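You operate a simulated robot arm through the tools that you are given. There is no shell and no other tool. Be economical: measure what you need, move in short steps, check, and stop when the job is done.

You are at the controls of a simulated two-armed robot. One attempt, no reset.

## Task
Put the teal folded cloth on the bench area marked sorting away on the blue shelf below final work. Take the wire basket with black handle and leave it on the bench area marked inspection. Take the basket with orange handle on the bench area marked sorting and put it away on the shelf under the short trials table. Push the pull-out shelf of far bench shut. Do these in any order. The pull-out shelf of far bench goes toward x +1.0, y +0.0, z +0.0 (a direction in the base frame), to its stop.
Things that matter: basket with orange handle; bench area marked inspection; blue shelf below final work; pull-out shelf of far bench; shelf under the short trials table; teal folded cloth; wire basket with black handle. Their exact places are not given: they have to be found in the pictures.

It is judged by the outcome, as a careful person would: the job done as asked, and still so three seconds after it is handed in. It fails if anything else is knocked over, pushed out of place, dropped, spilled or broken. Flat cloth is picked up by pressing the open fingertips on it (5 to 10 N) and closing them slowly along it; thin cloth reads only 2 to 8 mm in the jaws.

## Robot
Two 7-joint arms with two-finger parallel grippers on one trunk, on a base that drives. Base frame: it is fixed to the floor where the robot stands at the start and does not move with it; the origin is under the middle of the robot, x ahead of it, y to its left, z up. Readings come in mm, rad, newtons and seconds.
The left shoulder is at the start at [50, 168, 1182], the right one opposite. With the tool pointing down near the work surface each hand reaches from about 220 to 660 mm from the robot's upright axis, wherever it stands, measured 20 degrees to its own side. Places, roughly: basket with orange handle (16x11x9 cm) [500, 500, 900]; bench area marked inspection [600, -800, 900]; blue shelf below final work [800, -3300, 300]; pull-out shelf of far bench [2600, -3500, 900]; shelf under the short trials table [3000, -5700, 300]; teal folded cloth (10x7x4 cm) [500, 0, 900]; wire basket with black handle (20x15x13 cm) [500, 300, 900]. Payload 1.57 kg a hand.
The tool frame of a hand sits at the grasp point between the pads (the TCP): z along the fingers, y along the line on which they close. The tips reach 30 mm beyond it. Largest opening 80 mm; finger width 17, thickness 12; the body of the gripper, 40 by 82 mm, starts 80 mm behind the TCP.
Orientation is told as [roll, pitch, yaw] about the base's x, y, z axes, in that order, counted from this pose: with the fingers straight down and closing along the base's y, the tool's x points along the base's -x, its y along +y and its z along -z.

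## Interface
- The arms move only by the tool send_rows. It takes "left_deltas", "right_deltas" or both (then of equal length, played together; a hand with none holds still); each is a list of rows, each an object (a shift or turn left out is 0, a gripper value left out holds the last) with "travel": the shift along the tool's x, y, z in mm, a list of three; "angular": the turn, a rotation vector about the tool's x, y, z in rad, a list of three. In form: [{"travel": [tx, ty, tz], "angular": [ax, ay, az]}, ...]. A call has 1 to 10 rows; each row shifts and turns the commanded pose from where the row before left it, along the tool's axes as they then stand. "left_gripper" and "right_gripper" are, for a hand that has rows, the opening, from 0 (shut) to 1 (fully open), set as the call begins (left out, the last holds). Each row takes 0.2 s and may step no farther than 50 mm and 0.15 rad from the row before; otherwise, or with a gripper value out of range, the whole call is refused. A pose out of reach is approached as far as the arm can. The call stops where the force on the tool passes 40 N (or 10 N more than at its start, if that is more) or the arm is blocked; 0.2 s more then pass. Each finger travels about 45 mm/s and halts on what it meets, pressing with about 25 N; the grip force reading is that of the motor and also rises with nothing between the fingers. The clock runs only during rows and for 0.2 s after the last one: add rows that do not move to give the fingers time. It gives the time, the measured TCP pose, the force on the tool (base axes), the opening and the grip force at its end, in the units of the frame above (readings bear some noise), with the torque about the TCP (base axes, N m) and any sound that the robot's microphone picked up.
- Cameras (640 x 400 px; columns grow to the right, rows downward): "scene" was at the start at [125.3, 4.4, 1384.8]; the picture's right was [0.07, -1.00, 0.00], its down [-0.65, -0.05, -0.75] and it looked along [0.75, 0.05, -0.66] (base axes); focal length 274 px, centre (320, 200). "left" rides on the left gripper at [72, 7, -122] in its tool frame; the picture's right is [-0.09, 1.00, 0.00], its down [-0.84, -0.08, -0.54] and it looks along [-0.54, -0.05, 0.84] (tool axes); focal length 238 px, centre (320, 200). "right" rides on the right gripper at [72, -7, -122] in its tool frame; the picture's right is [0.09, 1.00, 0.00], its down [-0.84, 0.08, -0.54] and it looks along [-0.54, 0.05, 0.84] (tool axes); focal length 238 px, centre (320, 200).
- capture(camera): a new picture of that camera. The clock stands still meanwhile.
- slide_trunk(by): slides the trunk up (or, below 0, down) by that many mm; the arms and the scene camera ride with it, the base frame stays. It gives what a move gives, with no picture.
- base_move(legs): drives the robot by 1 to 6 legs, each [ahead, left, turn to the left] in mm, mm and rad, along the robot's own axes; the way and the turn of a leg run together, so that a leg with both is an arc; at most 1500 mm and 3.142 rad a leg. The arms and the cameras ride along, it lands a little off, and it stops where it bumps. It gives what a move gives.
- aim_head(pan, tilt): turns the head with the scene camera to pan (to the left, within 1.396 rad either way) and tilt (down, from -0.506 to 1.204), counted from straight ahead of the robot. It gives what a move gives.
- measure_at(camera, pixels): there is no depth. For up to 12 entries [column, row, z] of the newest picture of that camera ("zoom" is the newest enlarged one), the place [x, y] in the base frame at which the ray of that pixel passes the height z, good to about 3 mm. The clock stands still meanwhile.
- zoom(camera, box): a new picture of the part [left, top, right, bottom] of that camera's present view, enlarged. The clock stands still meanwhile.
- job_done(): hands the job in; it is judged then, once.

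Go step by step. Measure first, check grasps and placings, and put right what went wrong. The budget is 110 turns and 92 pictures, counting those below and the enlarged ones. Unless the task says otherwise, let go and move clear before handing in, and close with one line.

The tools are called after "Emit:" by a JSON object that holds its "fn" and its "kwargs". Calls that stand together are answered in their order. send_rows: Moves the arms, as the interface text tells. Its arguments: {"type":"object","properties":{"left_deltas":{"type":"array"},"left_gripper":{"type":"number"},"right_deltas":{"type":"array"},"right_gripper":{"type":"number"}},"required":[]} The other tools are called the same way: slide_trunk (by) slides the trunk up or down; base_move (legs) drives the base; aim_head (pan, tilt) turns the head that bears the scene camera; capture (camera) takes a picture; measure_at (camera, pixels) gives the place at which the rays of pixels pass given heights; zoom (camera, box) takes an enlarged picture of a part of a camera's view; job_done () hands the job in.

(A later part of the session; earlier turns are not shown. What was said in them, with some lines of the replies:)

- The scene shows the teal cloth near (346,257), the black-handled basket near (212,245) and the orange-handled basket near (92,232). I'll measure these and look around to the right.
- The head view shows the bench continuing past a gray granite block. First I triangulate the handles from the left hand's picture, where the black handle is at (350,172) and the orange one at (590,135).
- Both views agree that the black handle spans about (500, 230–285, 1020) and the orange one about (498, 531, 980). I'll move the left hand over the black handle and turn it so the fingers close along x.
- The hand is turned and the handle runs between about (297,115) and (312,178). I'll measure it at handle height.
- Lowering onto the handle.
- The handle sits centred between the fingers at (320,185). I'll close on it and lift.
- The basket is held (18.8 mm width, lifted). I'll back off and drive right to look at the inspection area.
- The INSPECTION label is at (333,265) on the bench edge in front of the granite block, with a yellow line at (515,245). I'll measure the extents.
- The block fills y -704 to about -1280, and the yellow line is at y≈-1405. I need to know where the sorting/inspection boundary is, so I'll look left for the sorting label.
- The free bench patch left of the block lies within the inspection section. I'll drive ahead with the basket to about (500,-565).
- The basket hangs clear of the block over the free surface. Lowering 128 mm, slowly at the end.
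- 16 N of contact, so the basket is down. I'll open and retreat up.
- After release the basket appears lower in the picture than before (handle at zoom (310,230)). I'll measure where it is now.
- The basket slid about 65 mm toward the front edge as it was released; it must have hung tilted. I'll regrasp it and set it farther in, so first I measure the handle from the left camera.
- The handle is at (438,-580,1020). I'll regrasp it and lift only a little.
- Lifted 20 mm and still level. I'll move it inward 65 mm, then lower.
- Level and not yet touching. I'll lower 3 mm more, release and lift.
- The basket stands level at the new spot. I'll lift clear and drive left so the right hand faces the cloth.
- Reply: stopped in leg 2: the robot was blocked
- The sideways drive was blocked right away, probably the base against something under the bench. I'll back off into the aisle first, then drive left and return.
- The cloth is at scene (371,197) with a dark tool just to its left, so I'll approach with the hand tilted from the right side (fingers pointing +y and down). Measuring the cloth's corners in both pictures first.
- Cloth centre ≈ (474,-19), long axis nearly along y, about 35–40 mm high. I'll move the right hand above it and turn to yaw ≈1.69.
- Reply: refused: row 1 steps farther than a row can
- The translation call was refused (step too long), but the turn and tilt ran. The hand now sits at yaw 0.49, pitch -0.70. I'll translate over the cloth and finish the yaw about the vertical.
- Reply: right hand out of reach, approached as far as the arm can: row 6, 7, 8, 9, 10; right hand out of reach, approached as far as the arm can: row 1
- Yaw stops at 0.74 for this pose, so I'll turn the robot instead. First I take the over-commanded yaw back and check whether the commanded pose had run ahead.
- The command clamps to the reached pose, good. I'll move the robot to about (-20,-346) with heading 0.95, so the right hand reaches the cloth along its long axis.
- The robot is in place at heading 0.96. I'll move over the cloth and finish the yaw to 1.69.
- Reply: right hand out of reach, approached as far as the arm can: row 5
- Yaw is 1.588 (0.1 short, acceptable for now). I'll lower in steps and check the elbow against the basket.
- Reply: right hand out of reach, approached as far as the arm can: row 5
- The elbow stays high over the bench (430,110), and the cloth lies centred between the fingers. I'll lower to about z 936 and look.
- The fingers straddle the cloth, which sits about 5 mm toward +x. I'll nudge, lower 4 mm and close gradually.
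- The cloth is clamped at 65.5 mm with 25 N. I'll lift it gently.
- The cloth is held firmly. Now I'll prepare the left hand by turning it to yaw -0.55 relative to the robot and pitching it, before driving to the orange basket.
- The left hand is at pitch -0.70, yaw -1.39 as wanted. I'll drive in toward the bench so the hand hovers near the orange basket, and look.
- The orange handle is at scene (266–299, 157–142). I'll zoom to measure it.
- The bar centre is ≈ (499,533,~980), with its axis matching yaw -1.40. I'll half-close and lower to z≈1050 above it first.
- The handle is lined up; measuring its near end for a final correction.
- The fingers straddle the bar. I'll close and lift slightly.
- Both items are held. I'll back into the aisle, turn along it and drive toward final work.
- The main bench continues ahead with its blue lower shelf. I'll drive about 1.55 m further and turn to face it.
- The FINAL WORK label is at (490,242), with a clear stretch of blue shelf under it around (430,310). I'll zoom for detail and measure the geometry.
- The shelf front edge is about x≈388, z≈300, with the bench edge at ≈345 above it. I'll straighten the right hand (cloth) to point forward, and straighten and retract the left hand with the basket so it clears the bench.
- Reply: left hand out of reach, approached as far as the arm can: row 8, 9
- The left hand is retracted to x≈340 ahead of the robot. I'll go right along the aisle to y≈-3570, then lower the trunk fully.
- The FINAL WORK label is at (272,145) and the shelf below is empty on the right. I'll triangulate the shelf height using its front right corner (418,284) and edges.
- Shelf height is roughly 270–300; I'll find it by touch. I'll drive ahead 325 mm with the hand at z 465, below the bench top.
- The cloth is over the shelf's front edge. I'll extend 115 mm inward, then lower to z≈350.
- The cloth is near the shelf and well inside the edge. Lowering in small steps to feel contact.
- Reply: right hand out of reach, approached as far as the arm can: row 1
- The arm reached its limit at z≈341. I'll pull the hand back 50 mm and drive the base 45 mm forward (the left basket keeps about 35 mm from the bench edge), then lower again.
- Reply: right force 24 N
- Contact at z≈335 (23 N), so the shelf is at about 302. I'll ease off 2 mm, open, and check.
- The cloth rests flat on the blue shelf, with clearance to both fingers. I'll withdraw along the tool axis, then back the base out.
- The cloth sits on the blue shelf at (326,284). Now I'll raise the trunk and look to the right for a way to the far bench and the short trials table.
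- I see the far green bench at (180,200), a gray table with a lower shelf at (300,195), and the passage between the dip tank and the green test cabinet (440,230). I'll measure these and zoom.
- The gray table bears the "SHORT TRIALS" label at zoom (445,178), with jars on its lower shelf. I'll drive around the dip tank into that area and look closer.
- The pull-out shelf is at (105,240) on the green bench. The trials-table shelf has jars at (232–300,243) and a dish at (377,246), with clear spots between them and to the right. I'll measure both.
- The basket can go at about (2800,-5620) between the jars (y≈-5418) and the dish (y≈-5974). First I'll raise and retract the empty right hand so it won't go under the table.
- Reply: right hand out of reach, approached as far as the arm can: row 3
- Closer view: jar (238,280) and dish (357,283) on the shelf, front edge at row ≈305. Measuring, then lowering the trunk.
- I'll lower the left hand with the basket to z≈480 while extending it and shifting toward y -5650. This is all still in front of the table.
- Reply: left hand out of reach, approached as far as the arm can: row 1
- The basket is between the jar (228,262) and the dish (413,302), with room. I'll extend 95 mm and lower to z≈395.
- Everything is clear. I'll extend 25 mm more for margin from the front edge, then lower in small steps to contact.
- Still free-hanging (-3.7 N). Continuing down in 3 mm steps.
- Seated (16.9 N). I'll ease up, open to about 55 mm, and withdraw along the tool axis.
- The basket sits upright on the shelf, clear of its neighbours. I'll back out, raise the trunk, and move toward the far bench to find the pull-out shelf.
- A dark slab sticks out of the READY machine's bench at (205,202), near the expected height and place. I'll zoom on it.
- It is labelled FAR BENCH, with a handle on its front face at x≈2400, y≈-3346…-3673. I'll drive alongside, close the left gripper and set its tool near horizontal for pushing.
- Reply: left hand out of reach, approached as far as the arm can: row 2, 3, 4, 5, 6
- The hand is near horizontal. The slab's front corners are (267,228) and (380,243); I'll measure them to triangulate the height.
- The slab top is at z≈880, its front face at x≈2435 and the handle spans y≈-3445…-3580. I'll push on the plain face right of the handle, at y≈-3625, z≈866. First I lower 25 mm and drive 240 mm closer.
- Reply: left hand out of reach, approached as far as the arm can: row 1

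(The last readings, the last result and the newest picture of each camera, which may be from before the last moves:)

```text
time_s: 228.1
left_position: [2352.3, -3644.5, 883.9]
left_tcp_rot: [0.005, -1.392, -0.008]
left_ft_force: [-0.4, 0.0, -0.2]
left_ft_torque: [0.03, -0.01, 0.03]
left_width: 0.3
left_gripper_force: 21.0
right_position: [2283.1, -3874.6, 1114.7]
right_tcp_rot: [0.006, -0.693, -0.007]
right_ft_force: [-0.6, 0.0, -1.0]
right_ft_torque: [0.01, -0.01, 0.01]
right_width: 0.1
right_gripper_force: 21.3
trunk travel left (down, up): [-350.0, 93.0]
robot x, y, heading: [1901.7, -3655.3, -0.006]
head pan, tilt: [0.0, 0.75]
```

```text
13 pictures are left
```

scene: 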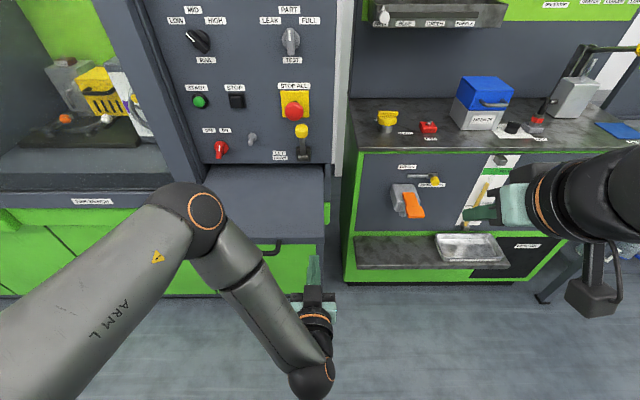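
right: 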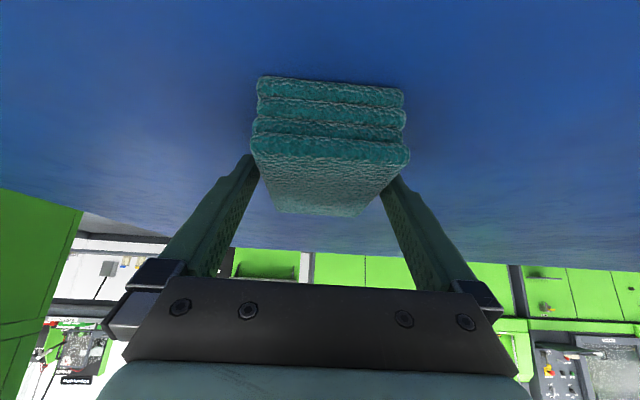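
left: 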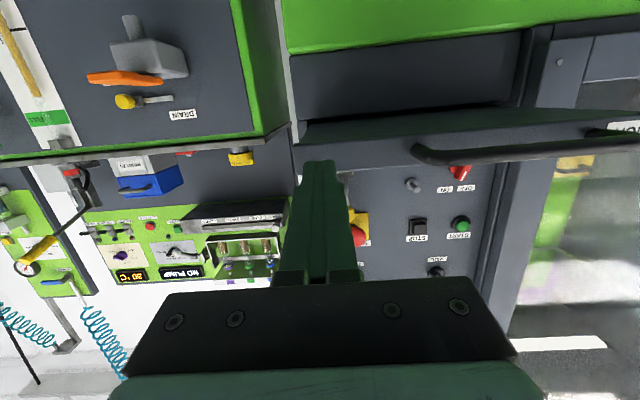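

The left view (flipped) shows the face band at rows 125–170 with the fingertips at (320,162): a bit high and close to the right edge at column 297. I'll move +y 20, down 18 and forward 25.

Emit:
{"fn": "send_rows", "kwargs": {"left_deltas": [{"travel": [-4.4, 10, 24.6]}, {"travel": [17.7, 12, 3.2]}, {}]}}

Emit:
{"fn": "capture", "kwargs": {"camera": "left"}}

```text
time_s: 228.9
left_position: [2375.2, -3641.5, 887.4]
left_tcp_rot: [0.009, -1.389, -0.008]
left_ft_force: [-0.1, -0.1, -0.3]
left_ft_torque: [0.0, -0.01, -0.01]
left_width: 0.0
left_gripper_force: 21.5
left hand out of reach, approached as far as the arm can: row 1, 2
right_position: [2283.6, -3874.9, 1115.5]
right_tcp_rot: [0.004, -0.695, -0.005]
right_ft_force: [-0.3, -0.1, -0.3]
right_ft_torque: [0.0, -0.01, 0.0]
right_width: 0.0
right_gripper_force: 21.3
trunk travel left (down, up): [-350.0, 93.0]
robot x, y, heading: [1899.9, -3657.4, -0.0]
head pan, tilt: [0.0, 0.75]
```

```text
12 pictures are left
```

left: 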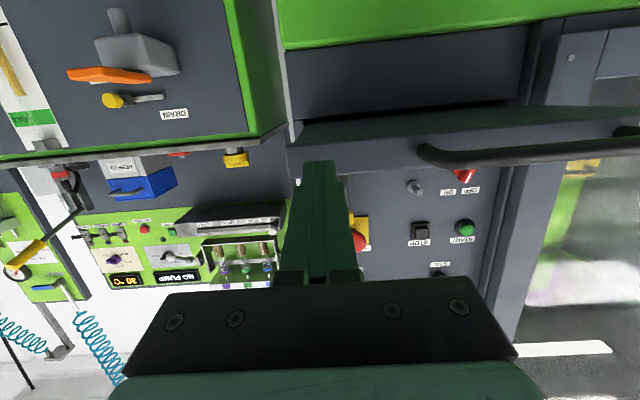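

The arm is at a limit when it works across the centreline. I'll shift the base right 125 mm (backing 40 mm) and bring the hand left 140 mm, with the trunk 20 mm lower.

Emit:
{"fn": "base_move", "kwargs": {"legs": [[-40, 0, 0], [0, -125, 0]]}}

Emit:
{"fn": "slide_trunk", "kwargs": {"by": -20}}

Emit:
{"fn": "send_rows", "kwargs": {"left_deltas": [{"travel": [0, 35, 0]}, {"travel": [0, 35, 0]}, {"travel": [0, 35, 0]}, {"travel": [0, 40, 0]}, {}]}}

Emit:
{"fn": "capture", "kwargs": {"camera": "left"}}

```text
time_s: 230.6
left_position: [2335.0, -3768.8, 887.9]
left_tcp_rot: [0.015, -1.39, -0.017]
left_ft_force: [-0.6, -0.2, 0.6]
left_ft_torque: [0.02, 0.02, 0.03]
left_width: 0.0
left_gripper_force: 20.5
right_position: [2242.1, -4000.8, 1115.5]
right_tcp_rot: [0.007, -0.696, -0.009]
right_ft_force: [-0.3, -0.8, 0.2]
right_ft_torque: [0.01, 0.0, 0.03]
right_width: 0.0
right_gripper_force: 21.3
trunk travel left (down, up): [-350.0, 93.0]
robot x, y, heading: [1863.5, -3781.5, -0.009]
head pan, tilt: [0.0, 0.75]
```

```text
time_s: 231.3
left_position: [2334.8, -3767.4, 867.4]
left_tcp_rot: [0.011, -1.389, -0.009]
left_ft_force: [0.0, -1.1, 0.1]
left_ft_torque: [0.03, 0.0, 0.02]
left_width: 0.0
left_gripper_force: 21.0
right_position: [2241.1, -4000.2, 1096.6]
right_tcp_rot: [0.005, -0.694, -0.009]
right_ft_force: [0.6, 0.0, -0.6]
right_ft_torque: [0.02, 0.01, -0.01]
right_width: 0.0
right_gripper_force: 21.1
trunk travel left (down, up): [-330.0, 113.0]
robot x, y, heading: [1863.9, -3782.1, -0.005]
head pan, tilt: [0.0, 0.75]
```

```text
time_s: 232.5
left_position: [2316.2, -3707.4, 933.1]
left_tcp_rot: [0.015, -1.386, -0.009]
left_ft_force: [0.5, 0.2, 0.5]
left_ft_torque: [-0.03, -0.02, 0.01]
left_width: 0.2
left_gripper_force: 21.6
left hand out of reach, approached as far as the arm can: row 1, 2, 3, 4
right_position: [2241.3, -3999.8, 1095.2]
right_tcp_rot: [0.004, -0.695, -0.008]
right_ft_force: [-0.8, 0.9, -0.4]
right_ft_torque: [0.02, 0.0, -0.02]
right_width: 0.0
right_gripper_force: 21.5
trunk travel left (down, up): [-330.0, 113.0]
robot x, y, heading: [1863.4, -3780.5, -0.008]
head pan, tilt: [0.0, 0.75]
```

```text
11 pictures are left
```

left: 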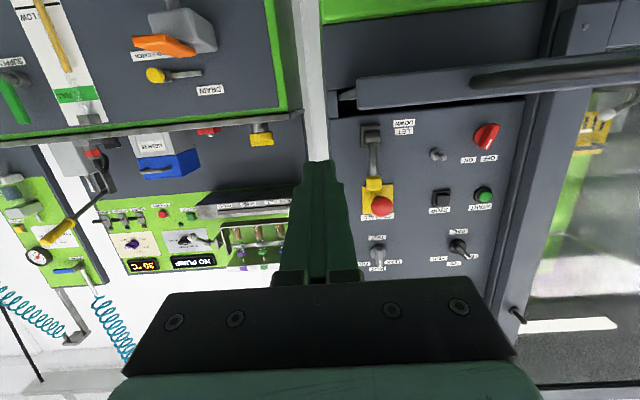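

A joint limit comes from the nearly horizontal pitch. I'll reduce the pitch to about -0.9 and then move left and down.

Emit:
{"fn": "send_rows", "kwargs": {"left_deltas": [{"angular": [0, 0.12, 0]}, {"angular": [0, 0.12, 0]}, {"angular": [0, 0.12, 0]}, {"angular": [0, 0.12, 0]}, {"travel": [0, 25, 0]}, {"travel": [0, 25, 0]}, {"travel": [0, 25, 0]}, {}]}}

```text
time_s: 234.3
left_position: [2316.4, -3633.5, 932.6]
left_tcp_rot: [0.003, -0.91, -0.004]
left_ft_force: [-0.5, 0.0, 0.5]
left_ft_torque: [-0.02, -0.01, 0.0]
left_width: 0.1
left_gripper_force: 21.3
right_position: [2241.7, -3999.4, 1094.8]
right_tcp_rot: [0.005, -0.695, -0.008]
right_ft_force: [-0.2, -1.3, -0.4]
right_ft_torque: [0.03, 0.0, -0.01]
right_width: 0.0
right_gripper_force: 21.7
trunk travel left (down, up): [-330.0, 113.0]
robot x, y, heading: [1859.5, -3779.6, -0.01]
head pan, tilt: [0.0, 0.75]
```

Reachable now. I'll lower to z≈878 and approach the face.

Emit:
{"fn": "send_rows", "kwargs": {"left_deltas": [{"travel": [21.3, 4, 16.6]}, {"travel": [21.3, 4, 16.6]}, {"travel": [-19.7, 0, 25.3]}, {"travel": [-19.7, 0, 25.3]}, {}]}}

Emit:
{"fn": "capture", "kwargs": {"camera": "left"}}

Emit:
{"fn": "zoom", "kwargs": {"camera": "scene", "box": [200, 140, 440, 300]}}

```text
time_s: 235.5
left_position: [2382.1, -3623.6, 875.2]
left_tcp_rot: [0.003, -0.909, -0.002]
left_ft_force: [0.2, -0.5, -0.4]
left_ft_torque: [0.01, 0.01, 0.02]
left_width: 0.0
left_gripper_force: 21.1
right_position: [2241.0, -4000.3, 1095.6]
right_tcp_rot: [0.005, -0.693, -0.01]
right_ft_force: [-0.4, -0.5, -0.5]
right_ft_torque: [0.03, 0.0, -0.02]
right_width: 0.1
right_gripper_force: 21.4
trunk travel left (down, up): [-330.0, 113.0]
robot x, y, heading: [1861.7, -3780.2, -0.009]
head pan, tilt: [0.0, 0.75]
```

```text
10 pictures are left
```

left: 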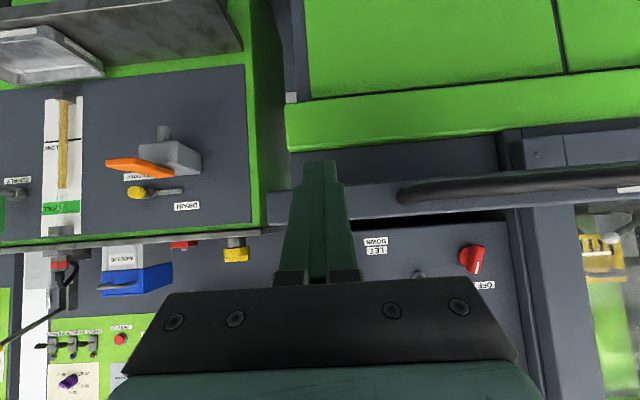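

```text
2.50 times, centred on (320, 220) of scene
```

zoom: 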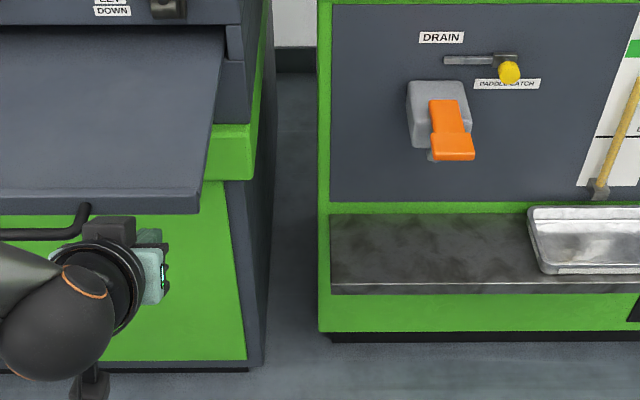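

Ray geometry from the two left views puts the face at about z 872–902, so the tips are too low. I'll raise 24 mm, then push forward in steps.

Emit:
{"fn": "send_rows", "kwargs": {"left_deltas": [{"travel": [-18.9, 0, -14.7]}, {}]}}

Emit:
{"fn": "send_rows", "kwargs": {"left_deltas": [{"travel": [-12.3, 0, 15.8]}, {"travel": [-12.3, 0, 15.8]}, {"travel": [-12.3, 0, 15.8]}, {}]}}

Emit:
{"fn": "capture", "kwargs": {"camera": "left"}}

```text
time_s: 236.1
left_position: [2379.8, -3624.0, 900.3]
left_tcp_rot: [0.004, -0.91, -0.002]
left_ft_force: [0.3, -0.1, -0.3]
left_ft_torque: [0.0, 0.0, 0.01]
left_width: 0.3
left_gripper_force: 21.4
right_position: [2242.6, -3999.5, 1095.5]
right_tcp_rot: [0.005, -0.694, -0.009]
right_ft_force: [0.0, 0.3, -0.1]
right_ft_torque: [0.02, 0.0, 0.02]
right_width: 0.0
right_gripper_force: 21.2
trunk travel left (down, up): [-330.0, 113.0]
robot x, y, heading: [1864.9, -3779.4, -0.009]
head pan, tilt: [0.0, 0.75]
```

```text
time_s: 237.1
left_position: [2440.8, -3625.0, 901.9]
left_tcp_rot: [0.003, -0.912, -0.001]
left_ft_force: [0.8, -1.4, 0.1]
left_ft_torque: [0.0, 0.03, 0.0]
left_width: 0.3
left_gripper_force: 21.1
right_position: [2241.8, -3999.6, 1095.4]
right_tcp_rot: [0.005, -0.694, -0.009]
right_ft_force: [0.1, 0.3, -0.2]
right_ft_torque: [0.01, 0.01, -0.04]
right_width: 0.2
right_gripper_force: 21.5
trunk travel left (down, up): [-330.0, 113.0]
robot x, y, heading: [1862.2, -3782.9, -0.006]
head pan, tilt: [0.0, 0.75]
```

```text
8 pictures are left
```

left: 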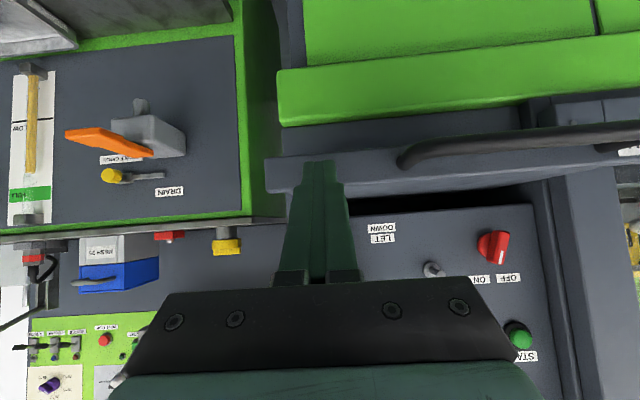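

The handle-to-corner spacing in the picture is unchanged (398 vs 265) after moving 60 mm forward, so the slab is sliding with the tips, and with little force. I'll keep pushing.

Emit:
{"fn": "send_rows", "kwargs": {"left_deltas": [{"travel": [-15.5, 0, 12.7]}, {"travel": [-18.5, 0, 23.7]}, {"travel": [-18.5, 0, 23.7]}, {"travel": [-18.5, 0, 23.7]}, {"travel": [-18.5, 0, 23.7]}, {}]}}

Emit:
{"fn": "capture", "kwargs": {"camera": "left"}}

```text
time_s: 238.5
left_position: [2581.7, -3624.0, 902.8]
left_tcp_rot: [0.002, -0.907, -0.003]
left_ft_force: [0.7, 0.0, 0.5]
left_ft_torque: [-0.02, 0.02, -0.03]
left_width: 0.0
left_gripper_force: 20.9
right_position: [2240.9, -4001.0, 1095.4]
right_tcp_rot: [0.006, -0.694, -0.008]
right_ft_force: [-0.8, -0.9, 0.3]
right_ft_torque: [-0.03, -0.02, 0.01]
right_width: 0.1
right_gripper_force: 21.4
trunk travel left (down, up): [-330.0, 113.0]
robot x, y, heading: [1863.2, -3777.2, -0.001]
head pan, tilt: [0.0, 0.75]
```

```text
7 pictures are left
```

left: 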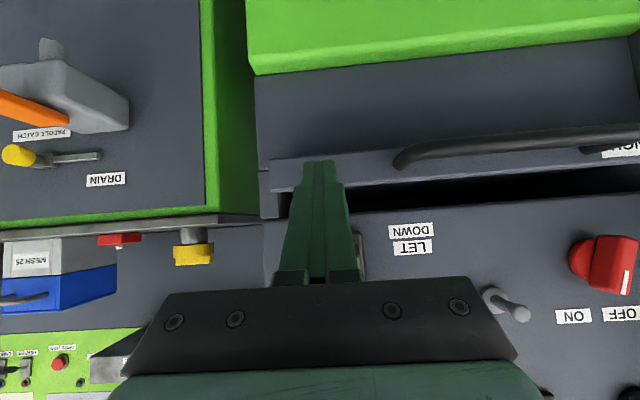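

The slab is following, but the LET DOWN lever stands right above this push line at (350,250). I'll back off, move to y≈-3553 (between the lever and the toggle, over the handle bar), and continue there.

Emit:
{"fn": "send_rows", "kwargs": {"left_deltas": [{"travel": [18.4, 0, -23.7]}, {"travel": [18.4, 0, -23.7]}, {"travel": [18.4, 0, -23.7]}, {"travel": [-5.5, 36, -4.3]}, {"travel": [0, 35, 0]}, {}]}}

Emit:
{"fn": "capture", "kwargs": {"camera": "left"}}

```text
time_s: 239.9
left_position: [2493.6, -3553.3, 913.1]
left_tcp_rot: [0.004, -0.91, -0.002]
left_ft_force: [-0.2, 1.1, 0.0]
left_ft_torque: [0.04, 0.02, 0.0]
left_width: 0.0
left_gripper_force: 21.0
right_position: [2243.4, -3998.8, 1094.6]
right_tcp_rot: [0.005, -0.694, -0.011]
right_ft_force: [-0.3, -0.1, 0.0]
right_ft_torque: [-0.03, 0.02, 0.04]
right_width: 0.2
right_gripper_force: 21.1
trunk travel left (down, up): [-330.0, 113.0]
robot x, y, heading: [1864.4, -3779.7, -0.008]
head pan, tilt: [0.0, 0.75]
```

```text
6 pictures are left
```

left: 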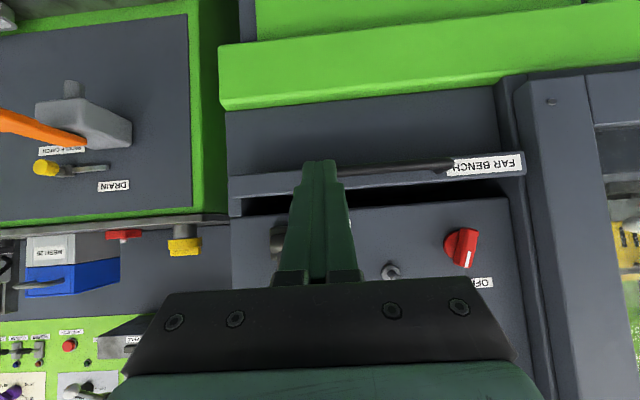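

The fingers are now lined up with the handle bar, between the lever (280,240) and the toggle (390,270). I'll lower 8 mm to meet the bar and push until I feel the stop.

Emit:
{"fn": "send_rows", "kwargs": {"left_deltas": [{"travel": [6.3, 0, 4.9]}, {"travel": [-12.3, 0, 15.8]}, {"travel": [-12.3, 0, 15.8]}, {"travel": [-9.2, 0, 11.8]}, {"travel": [-9.2, 0, 11.8]}, {"travel": [-9.2, 0, 11.8]}, {}]}}

Emit:
{"fn": "send_rows", "kwargs": {"left_deltas": [{"travel": [-6.1, 0, 7.9]}, {"travel": [-6.1, 0, 7.9]}, {"travel": [-6.1, 0, 7.9]}, {}]}}

Emit:
{"fn": "zoom", "kwargs": {"camera": "scene", "box": [120, 100, 380, 270]}}

```text
time_s: 241.5
left_position: [2576.4, -3554.8, 906.0]
left_tcp_rot: [0.002, -0.909, -0.003]
left_ft_force: [0.1, 0.4, -0.4]
left_ft_torque: [-0.02, -0.01, -0.02]
left_width: 0.0
left_gripper_force: 21.5
right_position: [2241.9, -4000.0, 1095.0]
right_tcp_rot: [0.005, -0.693, -0.009]
right_ft_force: [0.1, -0.1, -0.6]
right_ft_torque: [-0.02, -0.01, 0.01]
right_width: 0.0
right_gripper_force: 20.9
trunk travel left (down, up): [-330.0, 113.0]
robot x, y, heading: [1863.1, -3781.8, -0.008]
head pan, tilt: [0.0, 0.75]
```

```text
time_s: 242.5
left_position: [2604.4, -3552.6, 905.1]
left_tcp_rot: [0.004, -0.91, -0.004]
left_ft_force: [-9.8, 1.6, 2.6]
left_ft_torque: [0.06, 0.12, 0.06]
left_width: 0.3
left_gripper_force: 21.1
right_position: [2240.6, -3999.3, 1096.0]
right_tcp_rot: [0.004, -0.695, -0.008]
right_ft_force: [-0.7, -0.7, -0.5]
right_ft_torque: [0.02, -0.01, -0.02]
right_width: 0.0
right_gripper_force: 20.9
trunk travel left (down, up): [-330.0, 113.0]
robot x, y, heading: [1865.2, -3779.1, -0.01]
head pan, tilt: [0.0, 0.75]
```

```text
2.35 times, centred on (250, 185) of scene
```

zoom: 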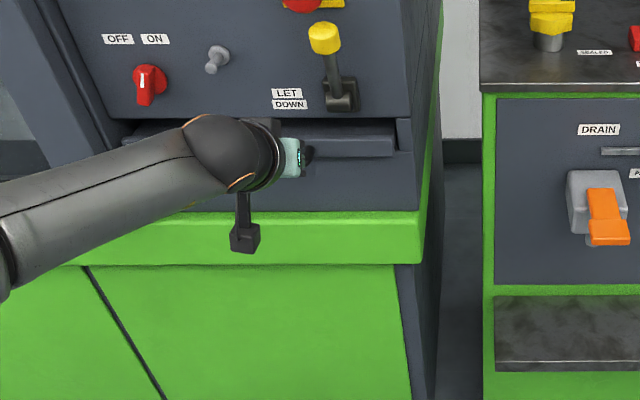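

The slab is nearly flush and -9.8 N has appeared. I'll push a few more millimetres to be sure it's the stop.

Emit:
{"fn": "send_rows", "kwargs": {"left_deltas": [{"travel": [-3.1, 0, 3.9]}, {}]}}

Emit:
{"fn": "send_rows", "kwargs": {"left_deltas": [{"travel": [-3.1, 0, 3.9]}, {}]}}

Emit:
{"fn": "capture", "kwargs": {"camera": "left"}}

```text
time_s: 243.0
left_position: [2604.0, -3554.1, 906.5]
left_tcp_rot: [0.004, -0.905, -0.001]
left_ft_force: [-24.8, 1.0, 12.2]
left_ft_torque: [0.13, 0.3, -0.01]
left_width: 0.0
left_gripper_force: 21.8
right_position: [2237.2, -4000.4, 1096.0]
right_tcp_rot: [0.009, -0.697, -0.008]
right_ft_force: [-0.1, 1.4, -0.4]
right_ft_torque: [0.0, 0.0, 0.0]
right_width: 0.0
right_gripper_force: 20.8
trunk travel left (down, up): [-330.0, 113.0]
robot x, y, heading: [1860.9, -3777.4, -0.003]
head pan, tilt: [0.0, 0.75]
stopped in row 2 (left hand): the force on the tool passed its limit (the readings are from after the stop); the commanded pose is now the measured one
```

```text
time_s: 243.3
left_position: [2604.0, -3553.9, 906.5]
left_tcp_rot: [0.004, -0.904, -0.002]
left_ft_force: [-30.0, 0.8, 15.5]
left_ft_torque: [0.25, 0.29, -0.09]
left_width: 0.1
left_gripper_force: 21.3
right_position: [2236.5, -3999.3, 1097.1]
right_tcp_rot: [0.007, -0.7, -0.005]
right_ft_force: [0.7, 0.1, -0.2]
right_ft_torque: [0.01, 0.01, 0.04]
right_width: 0.0
right_gripper_force: 21.8
trunk travel left (down, up): [-330.0, 113.0]
robot x, y, heading: [1862.4, -3779.1, -0.004]
head pan, tilt: [0.0, 0.75]
stopped in row 1 (left hand): the force on the tool passed its limit (the readings are from after the stop); the commanded pose is now the measured one
```

```text
4 pictures are left
```

left: 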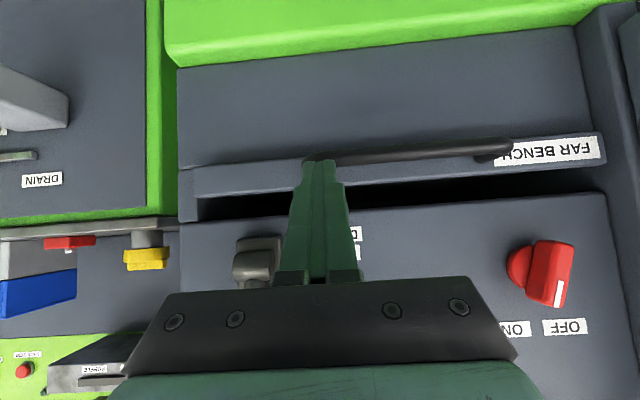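

Firm resistance of 30 N with no more travel: that's the stop. I'll back the hand off and check the slab's position.

Emit:
{"fn": "send_rows", "kwargs": {"left_deltas": [{"travel": [12.3, 0, -15.8]}, {"travel": [24.6, 0, -31.6]}, {"travel": [24.6, 0, -31.6]}, {"travel": [24.6, 0, -31.6]}, {}]}}

Emit:
{"fn": "base_move", "kwargs": {"legs": [[-250, 0, 0]]}}

Emit:
{"fn": "aim_head", "kwargs": {"pan": 0.2, "tilt": 0.5}}

Emit:
{"fn": "zoom", "kwargs": {"camera": "scene", "box": [220, 120, 420, 260]}}

```text
time_s: 244.6
left_position: [2467.7, -3554.9, 901.9]
left_tcp_rot: [0.005, -0.897, 0.0]
left_ft_force: [-0.4, 0.6, 0.1]
left_ft_torque: [-0.02, 0.01, -0.01]
left_width: 0.0
left_gripper_force: 21.3
right_position: [2241.8, -3998.6, 1095.2]
right_tcp_rot: [0.007, -0.694, -0.008]
right_ft_force: [0.6, 0.4, 0.4]
right_ft_torque: [-0.05, -0.02, 0.0]
right_width: 0.0
right_gripper_force: 20.6
trunk travel left (down, up): [-330.0, 113.0]
robot x, y, heading: [1858.8, -3782.6, -0.004]
head pan, tilt: [0.0, 0.75]
```

```text
time_s: 246.3
left_position: [2223.1, -3554.9, 902.2]
left_tcp_rot: [0.004, -0.897, -0.004]
left_ft_force: [0.6, 0.3, 0.9]
left_ft_torque: [0.02, -0.01, 0.0]
left_width: 0.0
left_gripper_force: 21.3
right_position: [1993.6, -3998.5, 1096.0]
right_tcp_rot: [0.006, -0.694, -0.008]
right_ft_force: [-0.5, -0.5, -0.2]
right_ft_torque: [-0.01, -0.02, 0.02]
right_width: 0.1
right_gripper_force: 21.5
trunk travel left (down, up): [-330.0, 113.0]
robot x, y, heading: [1612.9, -3776.0, -0.004]
head pan, tilt: [0.0, 0.75]
```

```text
time_s: 247.1
left_position: [2222.8, -3555.0, 901.5]
left_tcp_rot: [0.002, -0.896, -0.002]
left_ft_force: [0.1, -0.1, 0.1]
left_ft_torque: [0.0, 0.01, 0.0]
left_width: 0.0
left_gripper_force: 21.0
right_position: [1995.7, -3999.2, 1093.9]
right_tcp_rot: [0.003, -0.693, -0.009]
right_ft_force: [0.2, 0.0, -0.1]
right_ft_torque: [-0.02, -0.01, 0.0]
right_width: 0.0
right_gripper_force: 20.9
trunk travel left (down, up): [-330.0, 113.0]
robot x, y, heading: [1615.5, -3778.6, -0.005]
head pan, tilt: [0.201, 0.499]
```

```text
2.86 times, centred on (320, 190) of scene
```

zoom: 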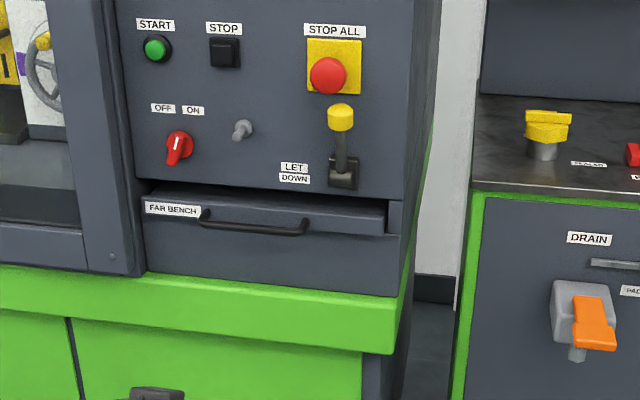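

The FAR BENCH shelf is flush with its cabinet front at zoom (220,215). Both baskets and the cloth were placed and checked, and the hands are clear, so I'm handing in.

Emit:
{"fn": "job_done", "kwargs": {}}

```text
The job is handed in.
```

All four jobs are done and handed in: the cloth is on the blue shelf below final work, the black-handled basket is on the bench area marked inspection, the orange-handled basket is on the shelf under the short trials table, and the far bench pull-out shelf is pushed shut to its stop.
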